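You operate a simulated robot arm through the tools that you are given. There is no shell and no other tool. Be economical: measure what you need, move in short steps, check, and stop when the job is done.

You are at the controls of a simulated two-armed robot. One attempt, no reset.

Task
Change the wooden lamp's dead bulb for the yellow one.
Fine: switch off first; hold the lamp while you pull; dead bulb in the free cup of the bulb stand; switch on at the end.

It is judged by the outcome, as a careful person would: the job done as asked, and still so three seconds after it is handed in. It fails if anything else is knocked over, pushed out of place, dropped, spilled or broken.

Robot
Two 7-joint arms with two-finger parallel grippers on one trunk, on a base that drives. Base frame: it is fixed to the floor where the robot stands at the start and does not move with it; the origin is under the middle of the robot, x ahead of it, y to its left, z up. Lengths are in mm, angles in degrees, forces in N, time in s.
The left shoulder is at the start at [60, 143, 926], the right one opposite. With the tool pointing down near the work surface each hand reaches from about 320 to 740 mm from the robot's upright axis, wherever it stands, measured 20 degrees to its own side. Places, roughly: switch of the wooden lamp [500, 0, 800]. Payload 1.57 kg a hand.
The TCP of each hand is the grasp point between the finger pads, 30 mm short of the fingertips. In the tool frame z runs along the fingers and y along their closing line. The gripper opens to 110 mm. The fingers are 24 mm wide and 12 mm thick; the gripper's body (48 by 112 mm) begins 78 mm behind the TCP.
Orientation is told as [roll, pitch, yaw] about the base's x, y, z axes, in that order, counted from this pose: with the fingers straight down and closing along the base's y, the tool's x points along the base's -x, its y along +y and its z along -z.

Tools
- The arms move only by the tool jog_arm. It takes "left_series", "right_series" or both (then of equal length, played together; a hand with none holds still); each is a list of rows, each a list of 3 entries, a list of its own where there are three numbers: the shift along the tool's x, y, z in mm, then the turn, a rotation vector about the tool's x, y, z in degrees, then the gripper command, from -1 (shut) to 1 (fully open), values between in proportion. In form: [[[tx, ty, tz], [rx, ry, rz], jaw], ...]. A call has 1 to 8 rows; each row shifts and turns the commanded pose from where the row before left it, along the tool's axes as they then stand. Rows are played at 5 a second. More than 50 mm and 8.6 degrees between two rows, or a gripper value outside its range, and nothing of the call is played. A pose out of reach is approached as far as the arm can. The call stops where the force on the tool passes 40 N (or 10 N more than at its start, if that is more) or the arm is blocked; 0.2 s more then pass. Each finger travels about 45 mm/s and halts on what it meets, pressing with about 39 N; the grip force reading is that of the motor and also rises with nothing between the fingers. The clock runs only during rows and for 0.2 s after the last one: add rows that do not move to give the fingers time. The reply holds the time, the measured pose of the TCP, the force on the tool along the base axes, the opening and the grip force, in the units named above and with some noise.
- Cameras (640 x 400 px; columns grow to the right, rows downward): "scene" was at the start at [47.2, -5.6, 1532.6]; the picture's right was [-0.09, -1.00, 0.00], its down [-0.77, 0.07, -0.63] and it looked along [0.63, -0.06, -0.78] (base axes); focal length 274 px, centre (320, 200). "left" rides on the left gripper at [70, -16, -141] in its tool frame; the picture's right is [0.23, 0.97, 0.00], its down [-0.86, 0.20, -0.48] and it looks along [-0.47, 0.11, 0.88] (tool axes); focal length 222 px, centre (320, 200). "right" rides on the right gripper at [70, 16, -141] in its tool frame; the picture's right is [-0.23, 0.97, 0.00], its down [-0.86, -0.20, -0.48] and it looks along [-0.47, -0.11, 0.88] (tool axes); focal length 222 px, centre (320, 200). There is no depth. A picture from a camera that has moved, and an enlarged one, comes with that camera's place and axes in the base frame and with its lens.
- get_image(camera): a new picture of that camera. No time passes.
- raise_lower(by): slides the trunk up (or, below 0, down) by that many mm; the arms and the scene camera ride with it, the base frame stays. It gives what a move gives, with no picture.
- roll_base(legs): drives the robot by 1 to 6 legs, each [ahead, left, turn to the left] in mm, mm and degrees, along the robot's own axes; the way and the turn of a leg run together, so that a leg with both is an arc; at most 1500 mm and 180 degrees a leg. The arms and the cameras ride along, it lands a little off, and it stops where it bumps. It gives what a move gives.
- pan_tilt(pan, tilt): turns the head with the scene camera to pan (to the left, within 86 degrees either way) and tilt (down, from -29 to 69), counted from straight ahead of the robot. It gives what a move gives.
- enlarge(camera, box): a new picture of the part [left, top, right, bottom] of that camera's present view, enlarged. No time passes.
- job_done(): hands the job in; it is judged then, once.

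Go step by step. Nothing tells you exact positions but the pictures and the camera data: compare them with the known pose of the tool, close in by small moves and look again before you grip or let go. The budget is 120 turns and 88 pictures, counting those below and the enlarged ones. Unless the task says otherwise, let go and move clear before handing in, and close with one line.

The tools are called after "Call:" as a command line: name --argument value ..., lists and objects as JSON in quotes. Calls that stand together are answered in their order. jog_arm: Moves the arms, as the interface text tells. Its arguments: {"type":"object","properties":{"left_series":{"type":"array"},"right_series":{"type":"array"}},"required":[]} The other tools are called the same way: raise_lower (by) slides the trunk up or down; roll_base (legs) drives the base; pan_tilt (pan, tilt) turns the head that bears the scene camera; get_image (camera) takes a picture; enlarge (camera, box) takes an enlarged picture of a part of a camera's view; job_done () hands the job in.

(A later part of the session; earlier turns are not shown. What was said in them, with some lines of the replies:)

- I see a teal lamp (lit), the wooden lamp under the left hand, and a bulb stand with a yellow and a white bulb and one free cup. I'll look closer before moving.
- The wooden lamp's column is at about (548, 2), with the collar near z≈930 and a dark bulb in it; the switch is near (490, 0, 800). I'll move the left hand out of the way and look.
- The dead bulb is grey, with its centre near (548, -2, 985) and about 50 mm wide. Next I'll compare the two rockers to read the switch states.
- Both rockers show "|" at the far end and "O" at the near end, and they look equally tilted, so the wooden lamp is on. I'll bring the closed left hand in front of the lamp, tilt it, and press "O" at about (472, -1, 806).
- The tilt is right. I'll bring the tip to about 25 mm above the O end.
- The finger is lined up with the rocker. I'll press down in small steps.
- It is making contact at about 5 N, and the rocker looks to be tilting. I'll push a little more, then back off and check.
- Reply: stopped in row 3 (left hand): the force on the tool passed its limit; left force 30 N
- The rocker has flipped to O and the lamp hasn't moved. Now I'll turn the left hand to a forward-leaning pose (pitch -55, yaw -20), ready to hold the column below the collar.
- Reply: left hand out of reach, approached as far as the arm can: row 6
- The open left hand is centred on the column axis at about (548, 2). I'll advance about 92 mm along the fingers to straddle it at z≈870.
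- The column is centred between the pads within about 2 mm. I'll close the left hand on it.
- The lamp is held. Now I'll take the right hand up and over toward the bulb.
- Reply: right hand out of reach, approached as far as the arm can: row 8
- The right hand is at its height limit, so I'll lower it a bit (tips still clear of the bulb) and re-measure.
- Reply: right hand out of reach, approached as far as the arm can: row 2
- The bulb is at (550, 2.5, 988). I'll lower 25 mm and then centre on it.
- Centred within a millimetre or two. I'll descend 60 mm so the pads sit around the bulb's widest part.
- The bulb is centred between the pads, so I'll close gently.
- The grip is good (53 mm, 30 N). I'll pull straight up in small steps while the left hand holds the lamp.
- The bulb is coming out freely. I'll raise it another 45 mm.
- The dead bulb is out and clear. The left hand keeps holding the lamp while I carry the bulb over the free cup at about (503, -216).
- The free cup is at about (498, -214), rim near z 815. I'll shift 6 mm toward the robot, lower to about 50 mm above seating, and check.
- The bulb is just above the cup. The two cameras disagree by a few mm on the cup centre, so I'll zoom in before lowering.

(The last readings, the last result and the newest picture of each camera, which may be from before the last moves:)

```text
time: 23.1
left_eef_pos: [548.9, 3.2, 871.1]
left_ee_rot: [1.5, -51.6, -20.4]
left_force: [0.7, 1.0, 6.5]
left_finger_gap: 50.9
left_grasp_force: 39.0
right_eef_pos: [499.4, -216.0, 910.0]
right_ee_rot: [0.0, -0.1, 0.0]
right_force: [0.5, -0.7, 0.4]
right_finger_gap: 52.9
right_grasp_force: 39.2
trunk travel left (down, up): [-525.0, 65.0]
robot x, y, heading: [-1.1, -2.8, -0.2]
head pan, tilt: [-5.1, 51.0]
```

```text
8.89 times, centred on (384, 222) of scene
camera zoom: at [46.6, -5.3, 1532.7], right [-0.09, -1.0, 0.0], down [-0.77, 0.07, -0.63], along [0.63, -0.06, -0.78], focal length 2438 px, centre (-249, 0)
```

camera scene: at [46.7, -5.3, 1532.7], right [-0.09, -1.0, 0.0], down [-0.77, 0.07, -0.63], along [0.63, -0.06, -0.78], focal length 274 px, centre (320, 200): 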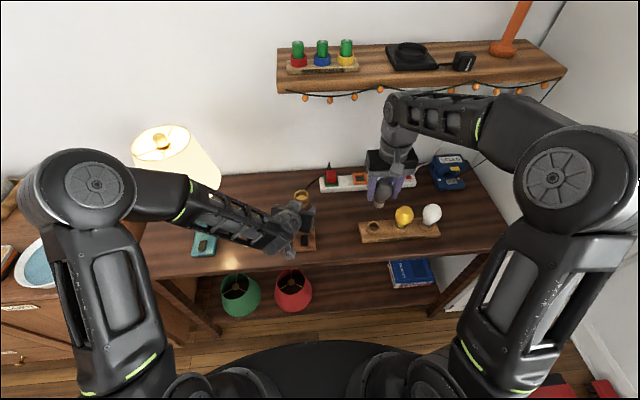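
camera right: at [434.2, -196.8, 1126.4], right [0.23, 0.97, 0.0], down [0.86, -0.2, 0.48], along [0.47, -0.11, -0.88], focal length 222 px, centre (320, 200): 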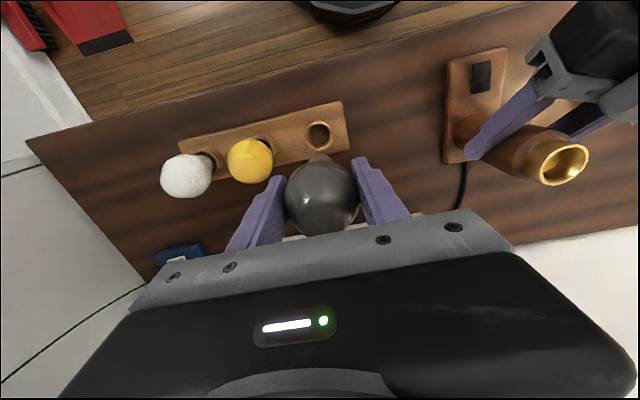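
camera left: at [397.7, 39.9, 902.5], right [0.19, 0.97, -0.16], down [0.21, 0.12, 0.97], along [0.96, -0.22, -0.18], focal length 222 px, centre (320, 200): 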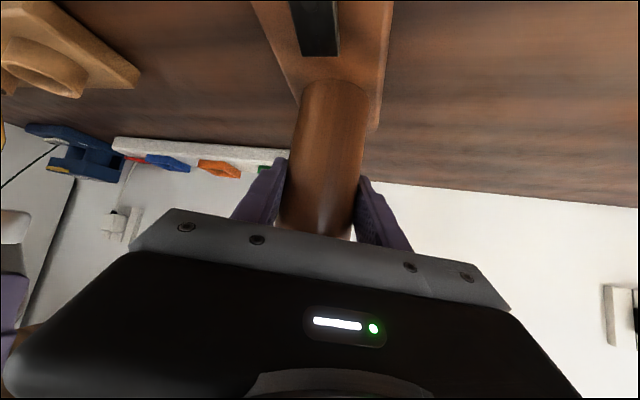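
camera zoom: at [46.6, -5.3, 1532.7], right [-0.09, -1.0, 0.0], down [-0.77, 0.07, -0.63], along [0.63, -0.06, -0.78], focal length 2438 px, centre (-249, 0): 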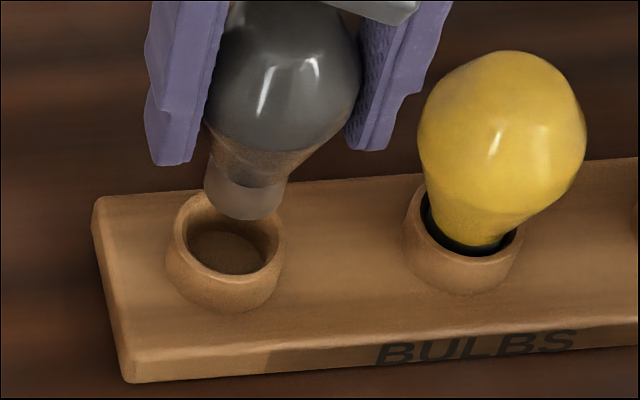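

Refined, the cup is at (499, -213.5) with rim z≈822, and the bulb axis is within about 1 mm of it. I'll lower into the cup in small steps, watching the force.

Call:
jog_arm --right_series '[[[0, 0.7, 12], [0, 0, 0], -0.4], [[0, 0, 12], [0, 0, 0], -0.4], [[0, 0, 5], [0, 0, 0], -0.4], [[0, 0, 4], [0, 0, 0], -0.4], [[0, 0, 4], [0, 0, 0], -0.4], [[0, 0, 0], [0, 0, 0], -0.4]]'

Call:
enlarge --camera "scene" --box '[360, 200, 408, 245]'

Call:
enlarge --camera "right" --box '[160, 50, 480, 250]'

```text
time: 24.5
left_eef_pos: [548.1, 3.6, 871.2]
left_ee_rot: [1.4, -51.6, -20.4]
left_force: [1.1, 0.2, 7.5]
left_finger_gap: 51.3
left_grasp_force: 39.1
right_eef_pos: [498.9, -216.4, 871.7]
right_ee_rot: [0.0, 0.0, -0.1]
right_force: [-0.1, 0.8, -0.9]
right_finger_gap: 52.7
right_grasp_force: 38.8
trunk travel left (down, up): [-525.0, 65.0]
robot x, y, heading: [-1.9, 0.7, 0.1]
head pan, tilt: [-5.1, 51.0]
```

```text
8.89 times, centred on (384, 222) of scene
camera zoom: at [46.7, -5.3, 1532.7], right [-0.09, -1.0, 0.0], down [-0.77, 0.07, -0.63], along [0.63, -0.06, -0.78], focal length 2438 px, centre (-249, 0)
```

zoom: 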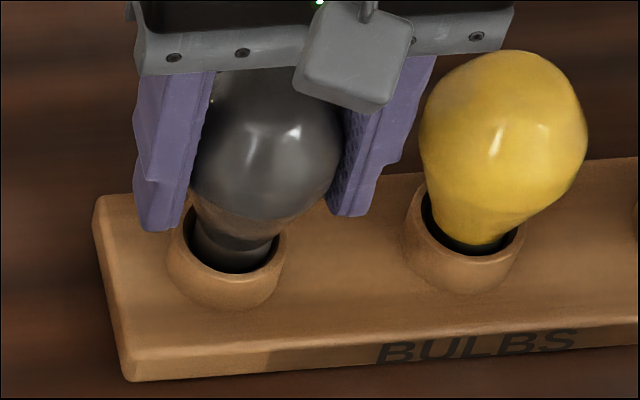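

```text
2.00 times, centred on (320, 150) of right
camera zoom: at [428.7, -199.1, 1012.8], right [0.23, 0.97, 0.0], down [0.86, -0.2, 0.48], along [0.47, -0.11, -0.88], focal length 444 px, centre (320, 300)
```

zoom: 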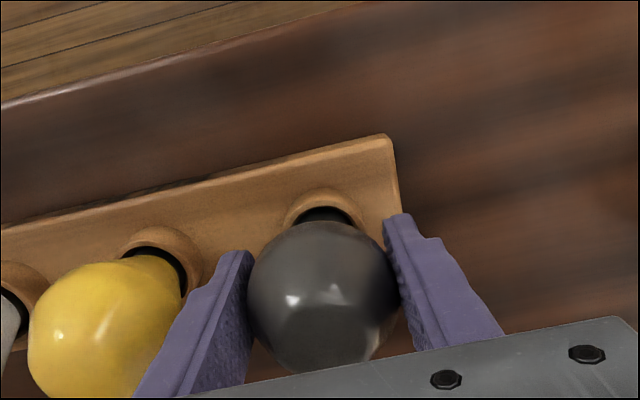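

The neck has entered the cup with no force. I'll keep lowering until it touches bottom.

Call:
jog_arm --right_series '[[[0, 0, 3], [0, 0, 0], -0.4], [[0, 0, 3], [0, 0, 0], -0.4], [[0, 0, 3], [0, 0, 0], -0.4]]'

```text
time: 25.3
left_eef_pos: [545.7, 4.1, 870.9]
left_ee_rot: [1.5, -51.5, -20.4]
left_force: [-0.3, 0.7, -0.2]
left_finger_gap: 51.2
left_grasp_force: 38.9
right_eef_pos: [499.4, -217.0, 866.9]
right_ee_rot: [-0.1, -0.2, 0.0]
right_force: [-4.5, -0.5, 23.8]
right_finger_gap: 52.7
right_grasp_force: 39.2
trunk travel left (down, up): [-525.0, 65.0]
robot x, y, heading: [-0.3, 2.3, 0.1]
head pan, tilt: [-5.1, 51.0]
```

It bottoms out at TCP z≈867. I'll ease off the press and open to about 70 mm, so as not to touch the yellow bulb.

Call:
jog_arm --right_series '[[[0, 0, -3], [0, 0, 0], -0.4], [[0, 0, 0], [0, 0, 0], 0.05], [[0, 0, 0], [0, 0, 0], 0.2], [[0, 0, 0], [0, 0, 0], 0.25], [[0, 0, 0], [0, 0, 0], 0.25]]'

Call:
enlarge --camera "scene" --box '[350, 180, 440, 245]'

Call:
enlarge --camera "right" --box '[160, 50, 480, 250]'

```text
time: 26.5
left_eef_pos: [548.9, 2.0, 870.2]
left_ee_rot: [1.4, -51.6, -20.6]
left_force: [-3.0, -1.0, 5.8]
left_finger_gap: 51.4
left_grasp_force: 39.1
right_eef_pos: [499.2, -216.6, 867.2]
right_ee_rot: [0.0, 0.1, 0.0]
right_force: [0.1, -0.3, -0.3]
right_finger_gap: 68.7
right_grasp_force: 0.0
trunk travel left (down, up): [-525.0, 65.0]
robot x, y, heading: [1.8, 1.0, -0.1]
head pan, tilt: [-5.1, 51.0]
```

```text
6.15 times, centred on (395, 212) of scene
camera zoom: at [46.3, -5.4, 1532.7], right [-0.09, -1.0, 0.0], down [-0.77, 0.07, -0.63], along [0.63, -0.06, -0.78], focal length 1688 px, centre (-142, 123)
```

zoom: 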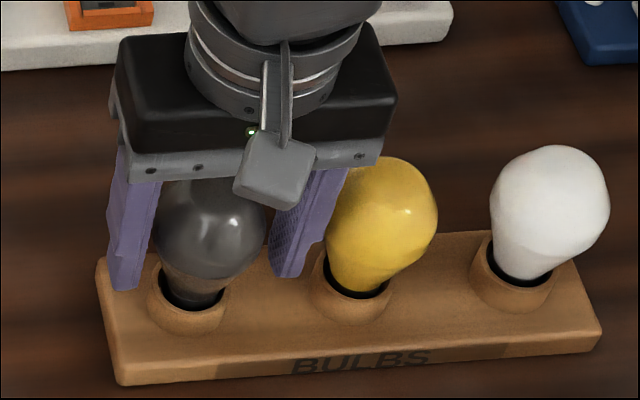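

```text
2.00 times, centred on (320, 150) of right
camera zoom: at [428.3, -199.8, 1007.6], right [0.23, 0.97, 0.0], down [0.85, -0.2, 0.48], along [0.47, -0.11, -0.88], focal length 444 px, centre (320, 300)
```

zoom: 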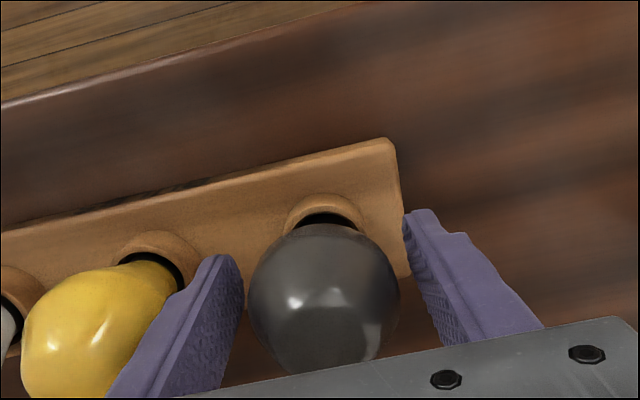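

The dead bulb stands upright in the cup. I'll rise straight up and move over the yellow bulb.

Call:
jog_arm --right_series '[[[0, 0, -15], [0, 0, 0], 0.25], [[0, 0, -35], [0, 0, 0], 0.25], [[0, 0, -45], [0, 0, 0], 0.25], [[0, -42, 0], [0, 0, 0], 0.25], [[2, -42, 0], [0, 0, 0], 0.3], [[0, 0, 0], [0, 0, 0], 0.3]]'

Call:
get_image --camera "right"

Call:
enlarge --camera "scene" --box '[340, 150, 460, 250]'

```text
time: 27.9
left_eef_pos: [548.5, 2.3, 871.3]
left_ee_rot: [1.4, -51.6, -20.5]
left_force: [-3.4, 1.9, 5.5]
left_finger_gap: 51.1
left_grasp_force: 39.5
right_eef_pos: [496.7, -301.4, 962.5]
right_ee_rot: [0.0, 0.1, 0.0]
right_force: [-0.7, -0.1, 0.0]
right_finger_gap: 71.4
right_grasp_force: 0.1
trunk travel left (down, up): [-525.0, 65.0]
robot x, y, heading: [-1.1, -0.9, 0.2]
head pan, tilt: [-5.1, 51.0]
```

```text
44 pictures are left
camera right: at [426.6, -283.6, 1103.2], right [0.23, 0.97, 0.0], down [0.86, -0.2, 0.48], along [0.47, -0.11, -0.88], focal length 222 px, centre (320, 200)
```

right: 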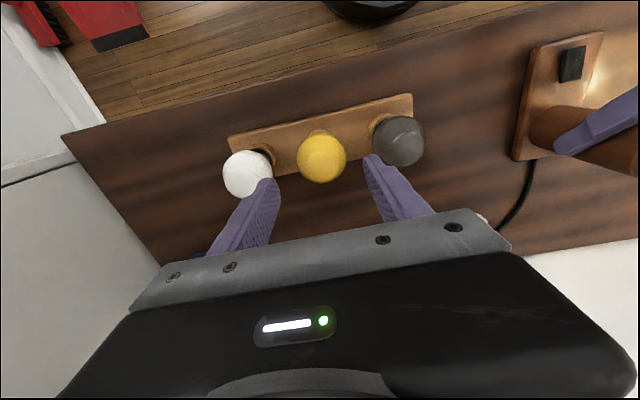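

```text
4.00 times, centred on (400, 200) of scene
camera zoom: at [46.4, -5.3, 1532.7], right [-0.09, -1.0, 0.0], down [-0.77, 0.07, -0.63], along [0.63, -0.06, -0.78], focal length 1097 px, centre (0, 200)
```

zoom: 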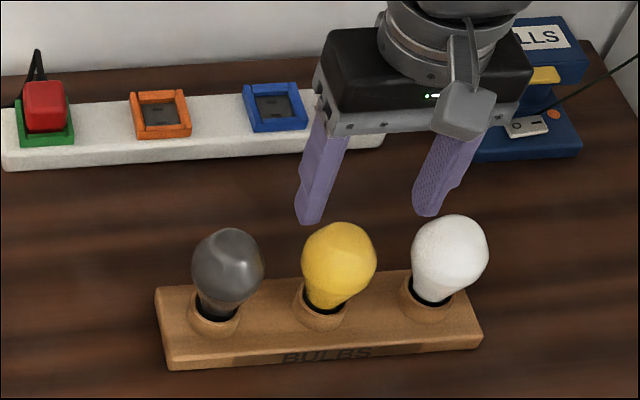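

The yellow bulb is at about (498.5, -299). I'll fine-centre and descend in two stages.

Call:
jog_arm --right_series '[[[-2, 1, 0], [0, 0, 0], 0.3], [[0, 0, 30], [0, 0, 0], 0.3], [[0, 0, 20], [0, 0, 0], 0.3], [[0, 0, 0], [0, 0, 0], 0.3]]'

Call:
get_image --camera "right"

```text
time: 28.9
left_eef_pos: [548.9, 4.4, 870.1]
left_ee_rot: [1.4, -51.6, -20.4]
left_force: [-2.3, 0.9, 5.3]
left_finger_gap: 51.1
left_grasp_force: 38.8
right_eef_pos: [498.9, -298.6, 912.4]
right_ee_rot: [-0.1, 0.0, 0.0]
right_force: [-0.1, -0.4, 0.5]
right_finger_gap: 71.2
right_grasp_force: 0.0
trunk travel left (down, up): [-525.0, 65.0]
robot x, y, heading: [-1.2, 1.6, -0.1]
head pan, tilt: [-5.1, 51.0]
```

```text
42 pictures are left
camera right: at [428.4, -281.5, 1053.1], right [0.23, 0.97, 0.0], down [0.85, -0.2, 0.48], along [0.47, -0.11, -0.88], focal length 222 px, centre (320, 200)
```

right: 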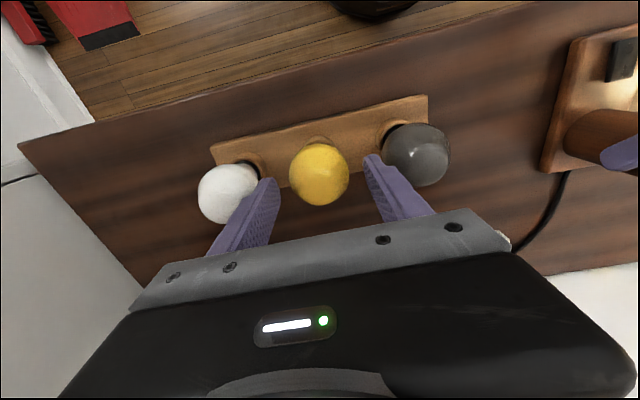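

Call:
jog_arm --right_series '[[[-1, -1.5, 15], [0, 0, 0], 0.3], [[0, 0, 15], [0, 0, 0], 0.3], [[0, 0, 14], [0, 0, 0], 0.3], [[0, 0, 0], [0, 0, 0], 0.3]]'

Call:
enlarge --camera "right" --box '[160, 50, 480, 250]'

Call:
enlarge --camera "scene" --box '[350, 180, 470, 255]'

```text
time: 29.9
left_eef_pos: [548.7, 3.4, 870.0]
left_ee_rot: [1.4, -51.6, -20.5]
left_force: [-1.9, 0.1, 5.2]
left_finger_gap: 51.0
left_grasp_force: 39.1
right_eef_pos: [501.0, -301.3, 868.0]
right_ee_rot: [0.0, -0.1, 0.0]
right_force: [0.1, -0.5, -0.8]
right_finger_gap: 71.6
right_grasp_force: 0.0
trunk travel left (down, up): [-525.0, 65.0]
robot x, y, heading: [-0.4, 0.8, 0.2]
head pan, tilt: [-5.1, 51.0]
```

```text
2.00 times, centred on (320, 150) of right
camera zoom: at [430.5, -283.5, 1008.2], right [0.23, 0.97, 0.0], down [0.85, -0.2, 0.48], along [0.47, -0.11, -0.88], focal length 444 px, centre (320, 300)
```

zoom: 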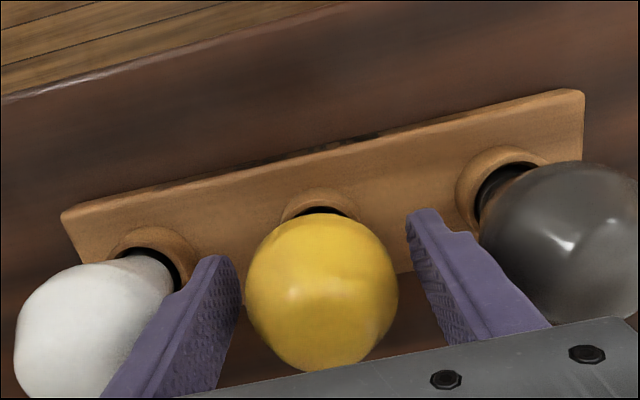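

```text
5.33 times, centred on (410, 218) of scene
camera zoom: at [46.5, -5.3, 1532.7], right [-0.09, -1.0, 0.0], down [-0.77, 0.07, -0.63], along [0.63, -0.06, -0.78], focal length 1463 px, centre (-160, 107)
```

zoom: 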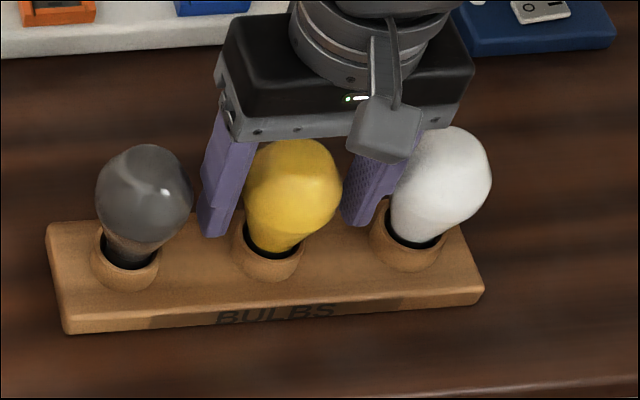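

Centred. I'll grip the yellow bulb.

Call:
jog_arm --right_series '[[[0, 0, 0], [0, 0, 0], 0.1], [[0, 0, 0], [0, 0, 0], -0.05], [[0, 0, 0], [0, 0, 0], -0.2], [[0, 0, 0], [0, 0, 0], -0.4], [[0, 0, 0], [0, 0, 0], -0.4]]'

Call:
jog_arm --right_series '[[[0, 0, -5], [0, 0, 0], -0.4], [[0, 0, -10], [0, 0, 0], -0.4], [[0, 0, -30], [0, 0, 0], -0.4], [[0, 0, -40], [0, 0, 0], -0.4], [[0, 0, -45], [0, 0, 0], -0.4], [[0, 0, -45], [0, 0, 0], -0.4], [[0, 0, 0], [0, 0, 0], -0.4]]'

Call:
get_image --camera "right"

Call:
get_image --camera "scene"

```text
time: 31.1
left_eef_pos: [548.2, 4.2, 869.9]
left_ee_rot: [1.3, -51.5, -20.6]
left_force: [-0.8, 0.8, 5.3]
left_finger_gap: 51.5
left_grasp_force: 38.8
right_eef_pos: [500.7, -300.6, 867.1]
right_ee_rot: [0.0, 0.0, 0.0]
right_force: [-0.8, -0.3, -0.9]
right_finger_gap: 50.7
right_grasp_force: 39.1
trunk travel left (down, up): [-525.0, 65.0]
robot x, y, heading: [-0.6, 0.1, -0.1]
head pan, tilt: [-5.1, 51.0]
```

```text
time: 32.7
left_eef_pos: [549.1, 3.6, 871.0]
left_ee_rot: [1.5, -51.6, -20.5]
left_force: [-0.3, 0.0, 5.7]
left_finger_gap: 51.3
left_grasp_force: 38.8
right_eef_pos: [502.5, -299.9, 1044.7]
right_ee_rot: [0.0, 0.1, 0.1]
right_force: [0.2, -0.8, 0.0]
right_finger_gap: 50.7
right_grasp_force: 38.7
trunk travel left (down, up): [-525.0, 65.0]
robot x, y, heading: [0.2, 0.9, 0.1]
head pan, tilt: [-5.1, 51.0]
```

```text
39 pictures are left
camera right: at [432.2, -283.6, 1185.1], right [0.23, 0.97, 0.0], down [0.86, -0.2, 0.48], along [0.47, -0.11, -0.88], focal length 222 px, centre (320, 200)
```

right: 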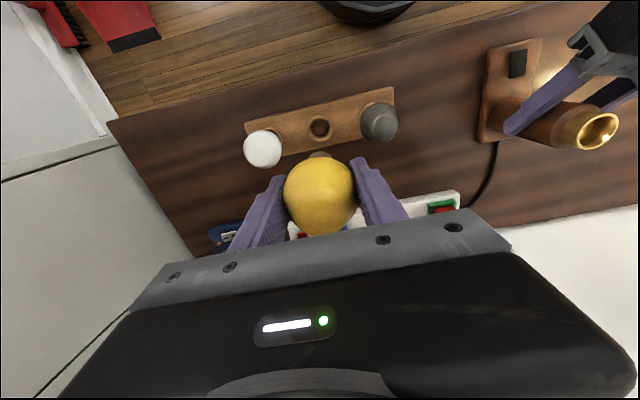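

```text
38 pictures are left
camera scene: at [46.7, -5.5, 1532.7], right [-0.09, -1.0, 0.0], down [-0.77, 0.07, -0.63], along [0.63, -0.06, -0.78], focal length 274 px, centre (320, 200)
```

scene: 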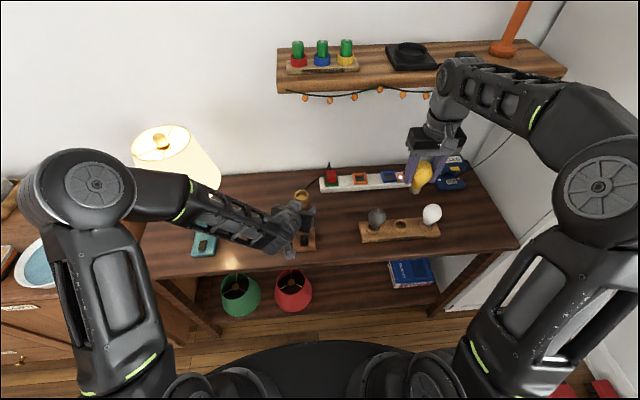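

The yellow bulb is out. I'll carry it over the lamp socket.

Call:
jog_arm --right_series '[[[-6.7, 43.2, 0], [0, 0, 0], -0.4], [[-6.7, 43.2, 0], [0, 0, 0], -0.4], [[-6.7, 43.2, 0], [0, 0, 0], -0.4], [[-6.7, 43.2, 0], [0, 0, 0], -0.4], [[-6.7, 43.2, 0], [0, 0, 0], -0.4], [[-6.7, 43.2, 0], [0, 0, 0], -0.4], [[-6.7, 43.2, 0], [0, 0, 0], -0.4], [[0, 0, 0], [0, 0, 0], -0.4]]'

Call:
enlarge --camera "right" --box '[280, 100, 360, 180]'

Call:
enlarge --camera "scene" --box '[270, 140, 340, 220]'

```text
time: 34.5
left_eef_pos: [549.9, 4.0, 870.5]
left_ee_rot: [1.5, -51.7, -20.4]
left_force: [0.1, -0.1, 6.4]
left_finger_gap: 51.0
left_grasp_force: 39.3
right_eef_pos: [546.2, 0.5, 1041.6]
right_ee_rot: [0.1, 0.0, 0.1]
right_force: [-0.3, 1.0, 0.1]
right_finger_gap: 50.5
right_grasp_force: 38.8
trunk travel left (down, up): [-525.0, 65.0]
robot x, y, heading: [-1.3, -2.7, 0.0]
head pan, tilt: [-5.1, 51.0]
```

```text
5.00 times, centred on (320, 140) of right
camera zoom: at [476.0, 17.2, 1183.3], right [0.23, 0.97, 0.0], down [0.86, -0.2, 0.48], along [0.47, -0.11, -0.88], focal length 1111 px, centre (320, 500)
```

zoom: 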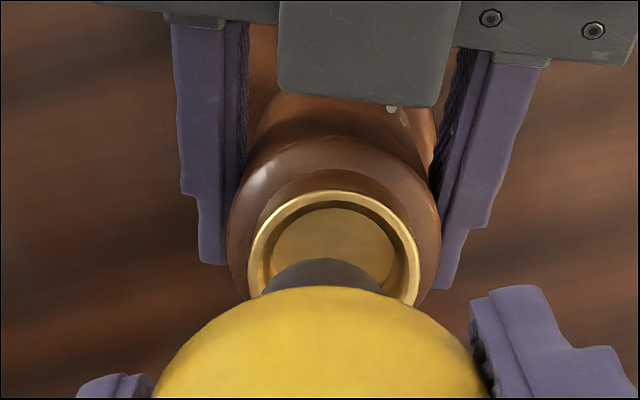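

```text
5.00 times, centred on (305, 180) of scene
camera zoom: at [46.6, -5.3, 1532.7], right [-0.09, -1.0, 0.0], down [-0.77, 0.07, -0.63], along [0.63, -0.06, -0.78], focal length 1371 px, centre (395, 300)
```

zoom: 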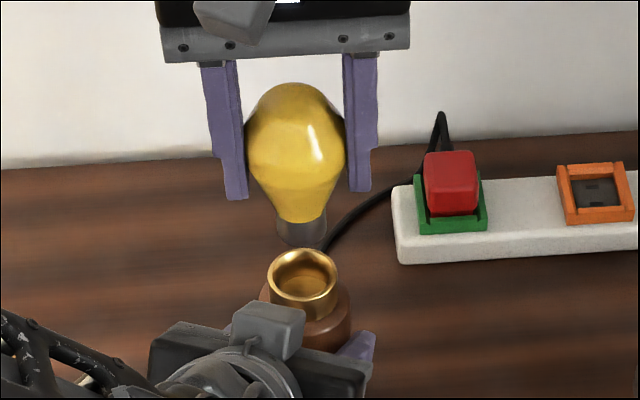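

I need to shift about +3 mm in x and y. I'll do that, lower until the tip is just above the socket rim, and look again.

Call:
jog_arm --right_series '[[[-3, 2.7, 0], [0, 0, 0], -0.4], [[0, 0, 20], [0, 0, 0], -0.4], [[0, 0, 15], [0, 0, 0], -0.4], [[0, 0, 0], [0, 0, 0], -0.4]]'

Call:
enlarge --camera "right" --box '[280, 100, 360, 180]'

Call:
enlarge --camera "scene" --box '[270, 160, 340, 220]'

```text
time: 35.5
left_eef_pos: [547.9, 4.2, 870.2]
left_ee_rot: [1.3, -51.6, -20.4]
left_force: [1.2, 1.1, 6.5]
left_finger_gap: 51.2
left_grasp_force: 39.2
right_eef_pos: [550.4, 3.5, 1008.3]
right_ee_rot: [0.0, 0.0, 0.0]
right_force: [0.0, -0.2, -0.2]
right_finger_gap: 50.6
right_grasp_force: 38.6
trunk travel left (down, up): [-525.0, 65.0]
robot x, y, heading: [-4.8, -0.4, 0.1]
head pan, tilt: [-5.1, 51.0]
```

```text
5.00 times, centred on (320, 140) of right
camera zoom: at [479.5, 20.5, 1148.9], right [0.23, 0.97, 0.0], down [0.86, -0.2, 0.48], along [0.47, -0.11, -0.88], focal length 1111 px, centre (320, 500)
```

zoom: 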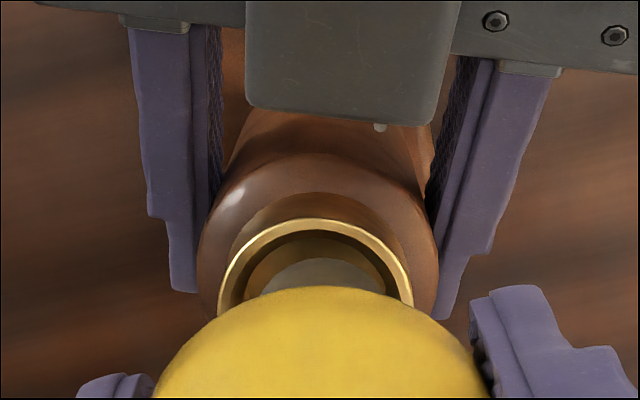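

```text
6.67 times, centred on (305, 190) of scene
camera zoom: at [46.6, -5.2, 1532.7], right [-0.09, -1.0, 0.0], down [-0.77, 0.07, -0.63], along [0.63, -0.06, -0.78], focal length 1828 px, centre (420, 267)
```

zoom: 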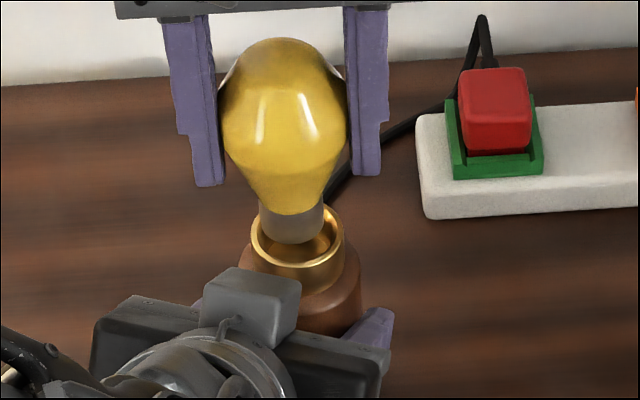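

Both views agree the bulb needs about −1.6 mm in y and +1.3 mm in x. I'll correct that and lower in small steps.

Call:
jog_arm --right_series '[[[-1.3, -1.6, 0], [0, 0, 0], -0.4], [[0, 0, 6], [0, 0, 0], -0.4], [[0, 0, 4], [0, 0, 0], -0.4], [[0, 0, 3], [0, 0, 0], -0.4], [[0, 0, 0], [0, 0, 0], -0.4]]'

Call:
enlarge --camera "scene" --box '[270, 160, 340, 220]'

```text
time: 36.7
left_eef_pos: [547.5, 4.3, 870.7]
left_ee_rot: [1.4, -51.6, -20.5]
left_force: [1.3, 0.0, 7.6]
left_finger_gap: 51.0
left_grasp_force: 38.9
right_eef_pos: [550.9, 2.5, 994.7]
right_ee_rot: [0.0, 0.0, 0.0]
right_force: [-0.5, -0.1, -0.1]
right_finger_gap: 50.6
right_grasp_force: 39.3
trunk travel left (down, up): [-525.0, 65.0]
robot x, y, heading: [2.1, 0.5, 0.2]
head pan, tilt: [-5.1, 51.0]
```

```text
6.67 times, centred on (305, 190) of scene
camera zoom: at [46.7, -5.2, 1532.7], right [-0.09, -1.0, 0.0], down [-0.77, 0.07, -0.63], along [0.63, -0.06, -0.78], focal length 1828 px, centre (420, 267)
```

zoom: 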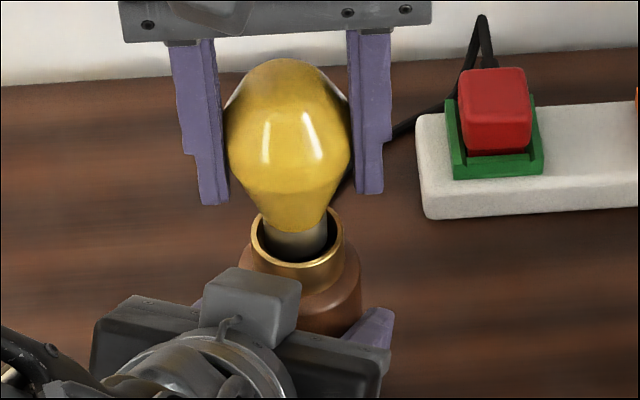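

The neck is entering the socket without force. I'll continue down and push until seated.

Call:
jog_arm --right_series '[[[0, 0, 4], [0, 0, 0], -0.4], [[0, 0, 3], [0, 0, 0], -0.4], [[0, 0, 3], [0, 0, 0], -0.4], [[0, 0, 2], [0, 0, 0], -0.4], [[0, 0, 1.5], [0, 0, 0], -0.4]]'

Call:
enlarge --camera "scene" --box '[270, 160, 340, 220]'

```text
time: 37.9
left_eef_pos: [548.3, 3.8, 871.2]
left_ee_rot: [1.4, -51.5, -20.3]
left_force: [12.8, -0.5, -2.8]
left_finger_gap: 51.1
left_grasp_force: 39.2
right_eef_pos: [549.7, 3.0, 983.5]
right_ee_rot: [0.1, -0.1, 0.0]
right_force: [-11.4, -4.8, 22.8]
right_finger_gap: 50.5
right_grasp_force: 38.9
trunk travel left (down, up): [-525.0, 65.0]
robot x, y, heading: [-1.2, 0.1, -0.3]
head pan, tilt: [-5.1, 51.0]
```

```text
6.67 times, centred on (305, 190) of scene
camera zoom: at [46.0, -5.8, 1532.9], right [-0.09, -1.0, 0.0], down [-0.77, 0.07, -0.63], along [0.63, -0.06, -0.78], focal length 1828 px, centre (420, 267)
```

zoom: 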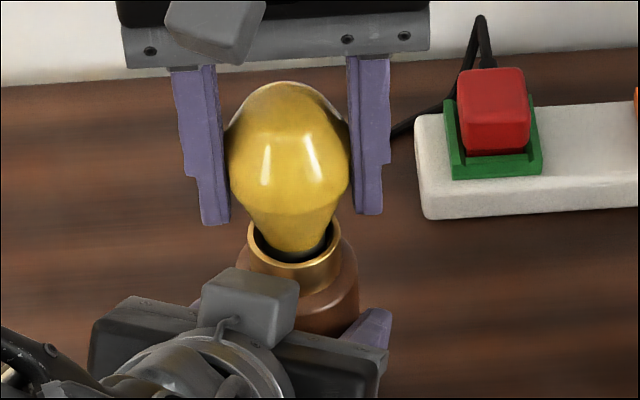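

It is near the seat depth (983.5), with some side load in x. I'll ease back 1.5 mm in x and press slightly more.

Call:
jog_arm --right_series '[[[1.5, 0.5, -0.5], [0, 0, 0], -0.4], [[0, 0, 1], [0, 0, 0], -0.4], [[0, 0, 1], [0, 0, 0], -0.4]]'

```text
time: 38.7
left_eef_pos: [548.4, 4.3, 869.4]
left_ee_rot: [1.3, -51.5, -20.2]
left_force: [14.9, 3.6, -8.1]
left_finger_gap: 51.4
left_grasp_force: 38.9
right_eef_pos: [549.4, 2.5, 982.2]
right_ee_rot: [0.2, -0.3, 0.0]
right_force: [-6.3, -6.3, 34.4]
right_finger_gap: 50.7
right_grasp_force: 39.2
trunk travel left (down, up): [-525.0, 65.0]
robot x, y, heading: [0.6, 1.1, 0.0]
head pan, tilt: [-5.1, 51.0]
```

It is firmly seated at z≈982, the same as the old bulb. I'll relieve the pressure and let go.

Call:
jog_arm --right_series '[[[0, 0, -2], [0, 0, 0], -0.4], [[0, 0, 0], [0, 0, 0], 0.0], [[0, 0, 0], [0, 0, 0], 0.3], [[0, 0, 0], [0, 0, 0], 0.8], [[0, 0, 0], [0, 0, 0], 1], [[0, 0, 0], [0, 0, 0], 1]]'

Call:
enlarge --camera "scene" --box '[270, 160, 340, 220]'

Call:
enlarge --camera "right" --box '[240, 80, 400, 240]'

```text
time: 40.1
left_eef_pos: [548.4, 2.3, 869.8]
left_ee_rot: [1.3, -51.5, -20.5]
left_force: [-2.0, -1.9, 0.6]
left_finger_gap: 51.3
left_grasp_force: 39.0
right_eef_pos: [548.9, 2.2, 981.8]
right_ee_rot: [0.0, 0.0, 0.0]
right_force: [-0.1, 0.6, 0.0]
right_finger_gap: 110.1
right_grasp_force: 0.0
trunk travel left (down, up): [-525.0, 65.0]
robot x, y, heading: [1.1, -2.6, 0.1]
head pan, tilt: [-5.1, 51.0]
```

```text
6.67 times, centred on (305, 190) of scene
camera zoom: at [46.9, -5.6, 1532.6], right [-0.09, -1.0, 0.0], down [-0.77, 0.07, -0.63], along [0.63, -0.06, -0.78], focal length 1828 px, centre (420, 267)
```

zoom: 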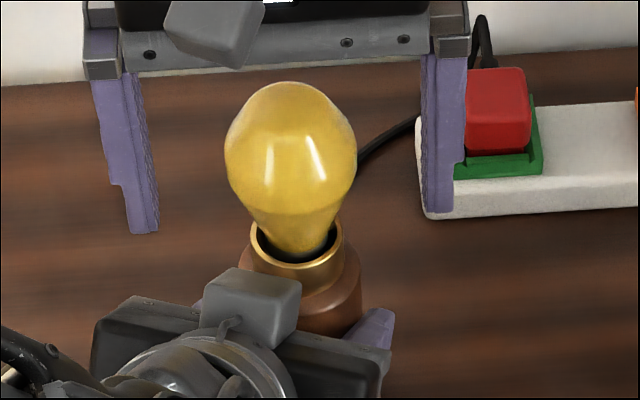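

```text
2.50 times, centred on (320, 160) of right
camera zoom: at [479.5, 20.0, 1122.6], right [0.23, 0.97, 0.0], down [0.86, -0.2, 0.48], along [0.47, -0.11, -0.88], focal length 555 px, centre (320, 300)
```

zoom: 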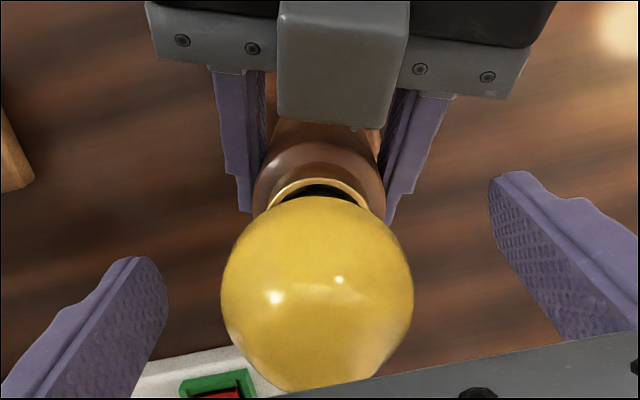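

The bulb stands straight in the socket. I'll raise the right hand clear and take it back to its viewing spot on the right.

Call:
jog_arm --right_series '[[[0, 0, -30], [0, 0, 0], 1], [[0, 0, -30], [0, 0, 0], 1], [[18, -45, 0], [0, 0, 0], 1], [[18, -45, 0], [0, 0, 0], 1], [[18, -45, 0], [0, 0, 0], 1], [[18, -45, 0], [0, 0, 0], 1], [[18, -45, 0], [0, 0, 0], 1], [[18, -45, 0], [0, 0, 0], 1]]'

Call:
jog_arm --left_series '[[[0, 0, 0], [0, 0, 0], 0.2], [[0, 0, 0], [0, 0, 0], 0.6], [[0, 0, 0], [0, 0, 0], 1], [[0, 0, 0], [0, 0, 0], 1], [[0, 0, 0], [0, 0, 0], 1], [[0, 0, 0], [0, 0, 0], 1]]'

Call:
get_image --camera "left"

```text
time: 41.9
left_eef_pos: [549.7, 3.4, 870.8]
left_ee_rot: [1.5, -51.7, -20.4]
left_force: [-1.3, 2.8, 4.4]
left_finger_gap: 51.1
left_grasp_force: 39.5
right_eef_pos: [441.2, -268.2, 1043.7]
right_ee_rot: [0.0, 0.0, 0.1]
right_force: [0.1, 0.0, -0.5]
right_finger_gap: 110.0
right_grasp_force: 0.1
trunk travel left (down, up): [-525.0, 65.0]
robot x, y, heading: [1.5, 1.2, 0.1]
head pan, tilt: [-5.1, 51.0]
```

```text
time: 43.3
left_eef_pos: [548.8, 3.5, 869.7]
left_ee_rot: [1.4, -51.6, -20.5]
left_force: [-0.3, 0.4, 0.4]
left_finger_gap: 109.9
left_grasp_force: 0.1
right_eef_pos: [442.0, -267.7, 1043.4]
right_ee_rot: [-0.1, -0.1, 0.0]
right_force: [0.5, -0.8, 0.1]
right_finger_gap: 109.9
right_grasp_force: 0.1
trunk travel left (down, up): [-525.0, 65.0]
robot x, y, heading: [1.4, 0.2, 0.2]
head pan, tilt: [-5.1, 51.0]
```

```text
29 pictures are left
camera left: at [397.8, 39.8, 902.3], right [0.19, 0.97, -0.16], down [0.21, 0.12, 0.97], along [0.96, -0.22, -0.18], focal length 222 px, centre (320, 200)
```

left: 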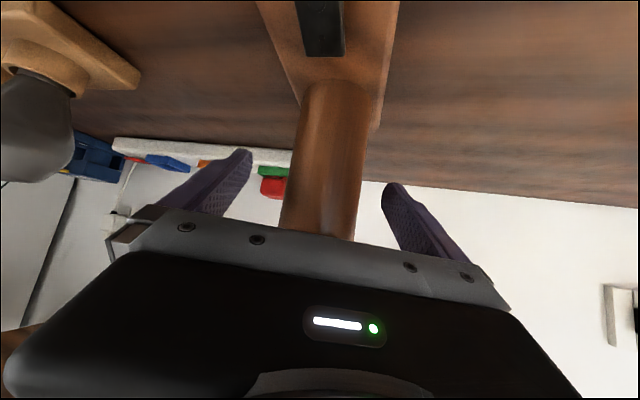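

The column is released without shifting. I'll back the left hand out along its fingers, close it, and turn it to pitch about -40 with yaw 0 for the switch.

Call:
jog_arm --left_series '[[[0, 0, -31], [0, 0, 0], 1], [[0, 0, -31], [0, 0, 0], 1], [[0, 0, -31], [0, 0, 0], 1], [[0, 0, -5], [-5.33, 0, -4.23], 0], [[0, 0, -5], [-5.33, 0, -4.23], -1], [[0, 0, 0], [-5.33, 0, -4.23], -1], [[0, 0, 0], [0, 5.8, 0], -1], [[0, 0, 0], [0, 5.8, 0], -1]]'

Call:
get_image --camera "scene"

```text
time: 45.1
left_eef_pos: [471.8, 30.1, 933.9]
left_ee_rot: [1.1, -40.1, 0.4]
left_force: [0.0, -0.4, -0.1]
left_finger_gap: 6.1
left_grasp_force: 0.2
right_eef_pos: [442.4, -269.1, 1043.4]
right_ee_rot: [0.1, 0.0, 0.0]
right_force: [0.0, 0.4, 0.2]
right_finger_gap: 109.8
right_grasp_force: 0.1
trunk travel left (down, up): [-525.0, 65.0]
robot x, y, heading: [4.6, 0.9, 0.1]
head pan, tilt: [-5.1, 51.0]
```

```text
28 pictures are left
camera scene: at [47.3, -5.6, 1532.6], right [-0.09, -1.0, 0.0], down [-0.77, 0.07, -0.63], along [0.63, -0.06, -0.78], focal length 274 px, centre (320, 200)
```

scene: 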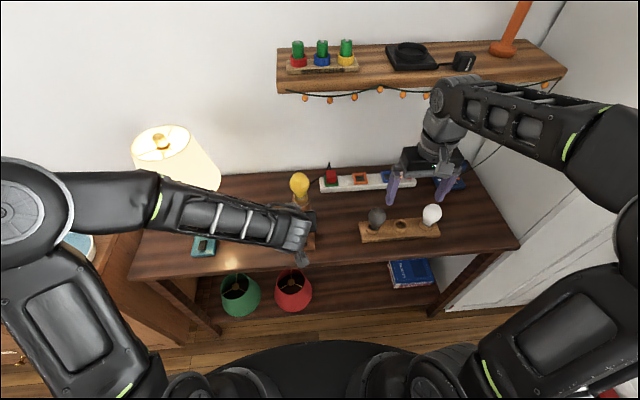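

Let me locate the rocker precisely again.

Call:
enlarge --camera "right" --box '[440, 50, 600, 150]'

Call:
enlarge --camera "left" --box '[240, 0, 400, 100]'

```text
4.00 times, centred on (520, 100) of right
camera zoom: at [371.7, -251.4, 1184.2], right [0.23, 0.97, 0.0], down [0.86, -0.2, 0.48], along [0.47, -0.11, -0.88], focal length 888 px, centre (-480, 600)
```

zoom: 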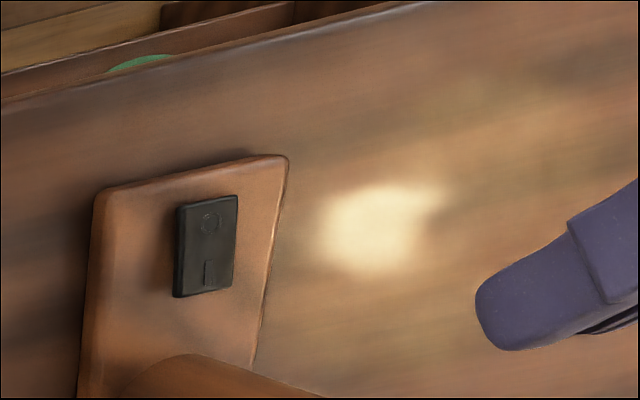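

```text
4.00 times, centred on (320, 50) of left
camera zoom: at [328.4, 10.7, 995.4], right [-0.19, 0.97, -0.13], down [0.34, 0.19, 0.92], along [0.92, 0.13, -0.37], focal length 888 px, centre (320, 800)
```

zoom: 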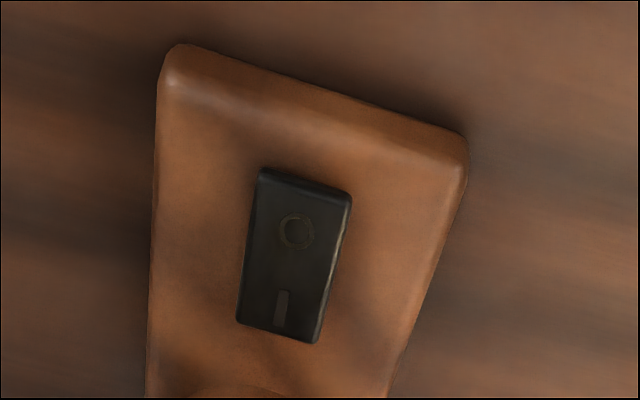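

The "|" end is at about (489, 5, 809). I'll place the fingertip about 20 mm above it.

Call:
jog_arm --left_series '[[[20, -13, 30.9], [0, 0, 0], -1], [[20, -13, 30.9], [0, 0, 0], -1], [[0, 0, 0], [0, 0, 0], -1]]'

Call:
enlarge --camera "right" --box '[440, 50, 600, 150]'

Call:
enlarge --camera "left" --box '[220, 0, 420, 125]'

```text
time: 45.9
left_eef_pos: [481.8, 5.2, 859.7]
left_ee_rot: [1.3, -40.4, 0.4]
left_force: [-0.6, 0.9, -0.8]
left_finger_gap: 0.0
left_grasp_force: 20.9
right_eef_pos: [441.7, -269.7, 1043.1]
right_ee_rot: [0.0, 0.0, 0.1]
right_force: [-0.4, -0.7, 0.8]
right_finger_gap: 109.9
right_grasp_force: 0.0
trunk travel left (down, up): [-525.0, 65.0]
robot x, y, heading: [-4.0, 1.2, -0.1]
head pan, tilt: [-5.1, 51.0]
```

```text
4.00 times, centred on (520, 100) of right
camera zoom: at [371.4, -251.1, 1184.4], right [0.23, 0.97, 0.0], down [0.86, -0.2, 0.48], along [0.47, -0.11, -0.88], focal length 888 px, centre (-480, 600)
```

zoom: 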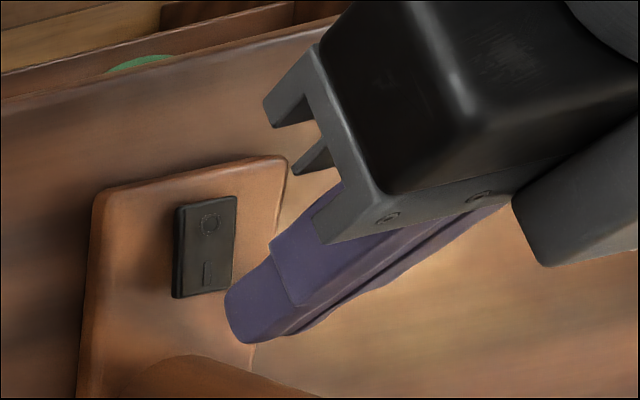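

```text
3.20 times, centred on (320, 62) of left
camera zoom: at [337.9, -13.9, 921.1], right [-0.19, 0.97, -0.13], down [0.34, 0.19, 0.92], along [0.92, 0.13, -0.37], focal length 711 px, centre (320, 640)
```

zoom: 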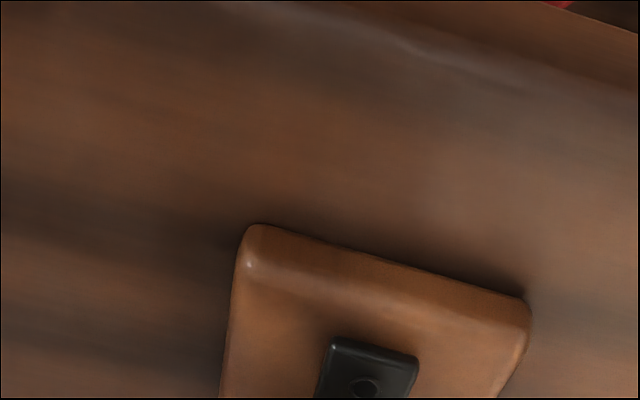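

The tip is lined up with the "|" end and clear of the column. Pressing down.

Call:
jog_arm --left_series '[[[6.4, 0, 7.7], [0, 0, 0], -1], [[3.9, 0, 4.6], [0, 0, 0], -1], [[2.6, 0, 3.1], [0, 0, 0], -1], [[1.9, 0, 2.3], [0, 0, 0], -1]]'

Call:
enlarge --camera "right" --box '[440, 50, 640, 175]'

```text
time: 46.9
left_eef_pos: [483.0, 4.7, 837.8]
left_ee_rot: [1.1, -40.3, 0.4]
left_force: [-0.3, 1.0, 1.5]
left_finger_gap: 0.0
left_grasp_force: 21.7
right_eef_pos: [441.2, -268.9, 1042.9]
right_ee_rot: [-0.1, 0.0, 0.1]
right_force: [-0.6, -0.4, -0.7]
right_finger_gap: 110.1
right_grasp_force: 0.1
trunk travel left (down, up): [-525.0, 65.0]
robot x, y, heading: [-2.0, 3.9, -0.1]
head pan, tilt: [-5.1, 51.0]
```

```text
3.20 times, centred on (540, 112) of right
camera zoom: at [371.5, -251.2, 1184.4], right [0.23, 0.97, 0.0], down [0.86, -0.2, 0.48], along [0.47, -0.11, -0.88], focal length 711 px, centre (-384, 480)
```

zoom: 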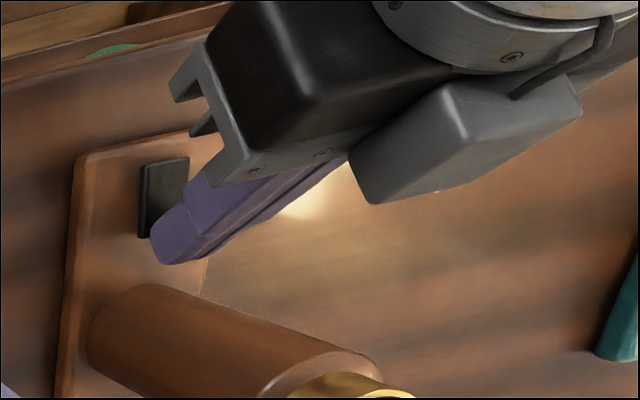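

Contact is just starting at the far end. I'll press a few mm more.

Call:
jog_arm --left_series '[[[1.3, 0, 1.5], [0, 0, 0], -1], [[1.3, 0, 1.5], [0, 0, 0], -1], [[1.3, 0, 1.5], [0, 0, 0], -1]]'

Call:
get_image --camera "scene"

```text
time: 47.7
left_eef_pos: [482.4, 5.3, 834.2]
left_ee_rot: [1.1, -40.7, 0.5]
left_force: [-4.6, 4.2, 25.3]
left_finger_gap: 0.1
left_grasp_force: 21.7
right_eef_pos: [439.5, -267.9, 1044.8]
right_ee_rot: [-0.1, -0.1, -0.1]
right_force: [0.2, -0.5, 0.4]
right_finger_gap: 110.4
right_grasp_force: 0.1
trunk travel left (down, up): [-525.0, 65.0]
robot x, y, heading: [2.8, 0.4, 0.1]
head pan, tilt: [-5.1, 51.0]
```

```text
22 pictures are left
camera scene: at [44.6, -5.1, 1533.2], right [-0.09, -1.0, 0.0], down [-0.77, 0.07, -0.63], along [0.63, -0.06, -0.78], focal length 274 px, centre (320, 200)
```

scene: 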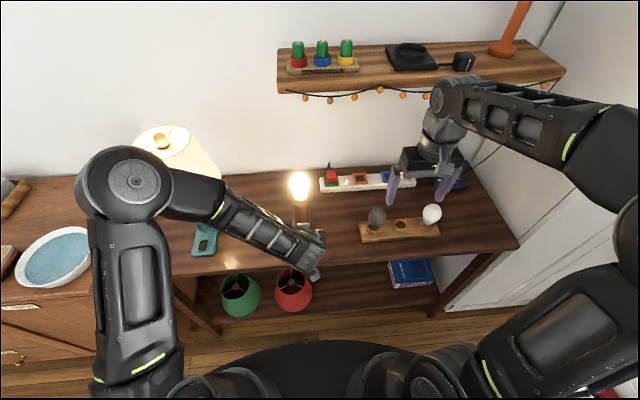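

The bulb is lit. I'll retract the left hand up and back, away from the lamp.

Call:
jog_arm --left_series '[[[-9.6, 0, -11.5], [0, 0, 0], -1], [[-9.6, 0, -11.5], [0, 0, 0], -1], [[0, 0, -35], [0, 0, 0], -1], [[0, 0, -40], [0, 0, 0], -1], [[0, 15, -30], [0, 0, 0], -1], [[0, 0, 0], [0, 0, 0], -1], [[0, 0, 0], [0, 0, 0], -1]]'

Call:
get_image --camera "scene"

Call:
enlarge --camera "scene" --box '[270, 150, 460, 270]'

Call:
get_image --camera "right"

```text
time: 49.3
left_eef_pos: [414.2, 18.3, 942.0]
left_ee_rot: [1.1, -40.3, 0.4]
left_force: [0.5, 0.8, 0.4]
left_finger_gap: 0.1
left_grasp_force: 21.7
right_eef_pos: [441.3, -267.6, 1044.3]
right_ee_rot: [0.0, 0.0, 0.0]
right_force: [-0.1, 0.4, -0.1]
right_finger_gap: 110.0
right_grasp_force: 0.1
trunk travel left (down, up): [-525.0, 65.0]
robot x, y, heading: [5.0, -0.4, -0.1]
head pan, tilt: [-5.1, 51.0]
```

```text
21 pictures are left
camera scene: at [46.8, -5.3, 1532.7], right [-0.09, -1.0, 0.0], down [-0.77, 0.07, -0.63], along [0.63, -0.06, -0.78], focal length 274 px, centre (320, 200)
```

scene: 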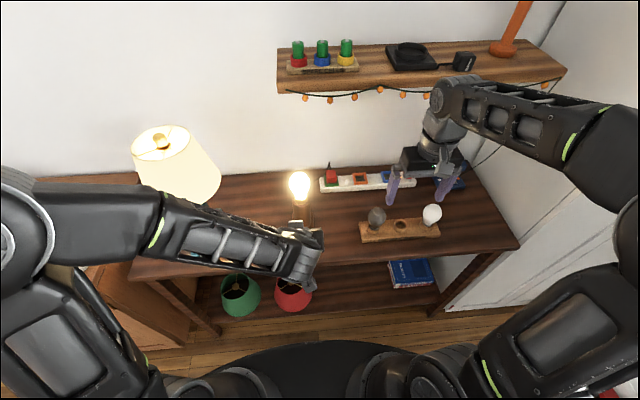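

```text
3.33 times, centred on (365, 210) of scene
camera zoom: at [46.8, -5.3, 1532.7], right [-0.09, -1.0, 0.0], down [-0.77, 0.07, -0.63], along [0.63, -0.06, -0.78], focal length 914 px, centre (170, 167)
```

zoom: 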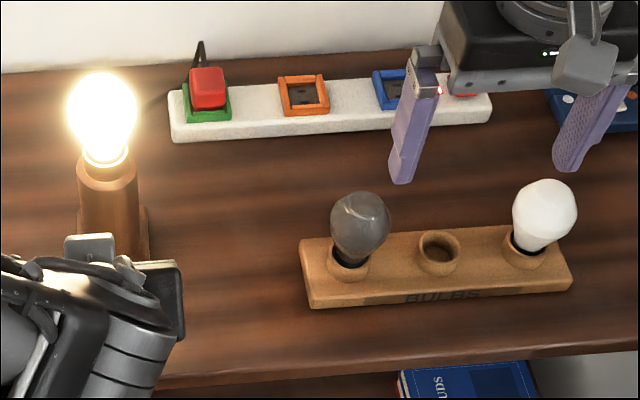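

```text
19 pictures are left
camera right: at [371.4, -251.1, 1184.4], right [0.23, 0.97, 0.0], down [0.86, -0.2, 0.48], along [0.47, -0.11, -0.88], focal length 222 px, centre (320, 200)
```

right: 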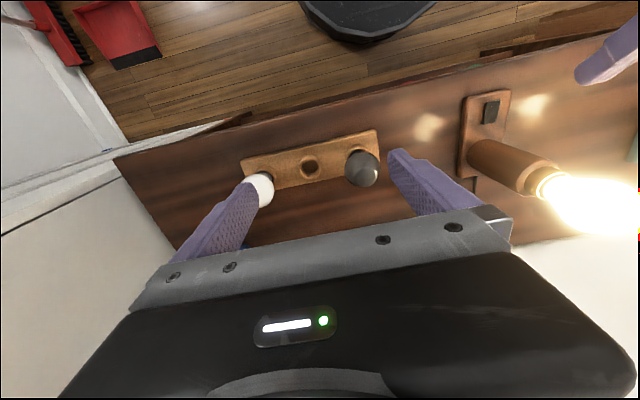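

The wooden lamp is lit with the yellow bulb, the dead bulb stands in the cup that was free, and both hands are clear. I'm handing it in.

Call:
job_done

```text
The job is handed in.
```

The job is handed in: the wooden lamp is lit with the yellow bulb, and the dead bulb stands in the stand's free cup. I switched off first, held the lamp for the swap and switched on at the end. The lamp itself shifted a few mm while I held it, and I saw nothing else moved or knocked.
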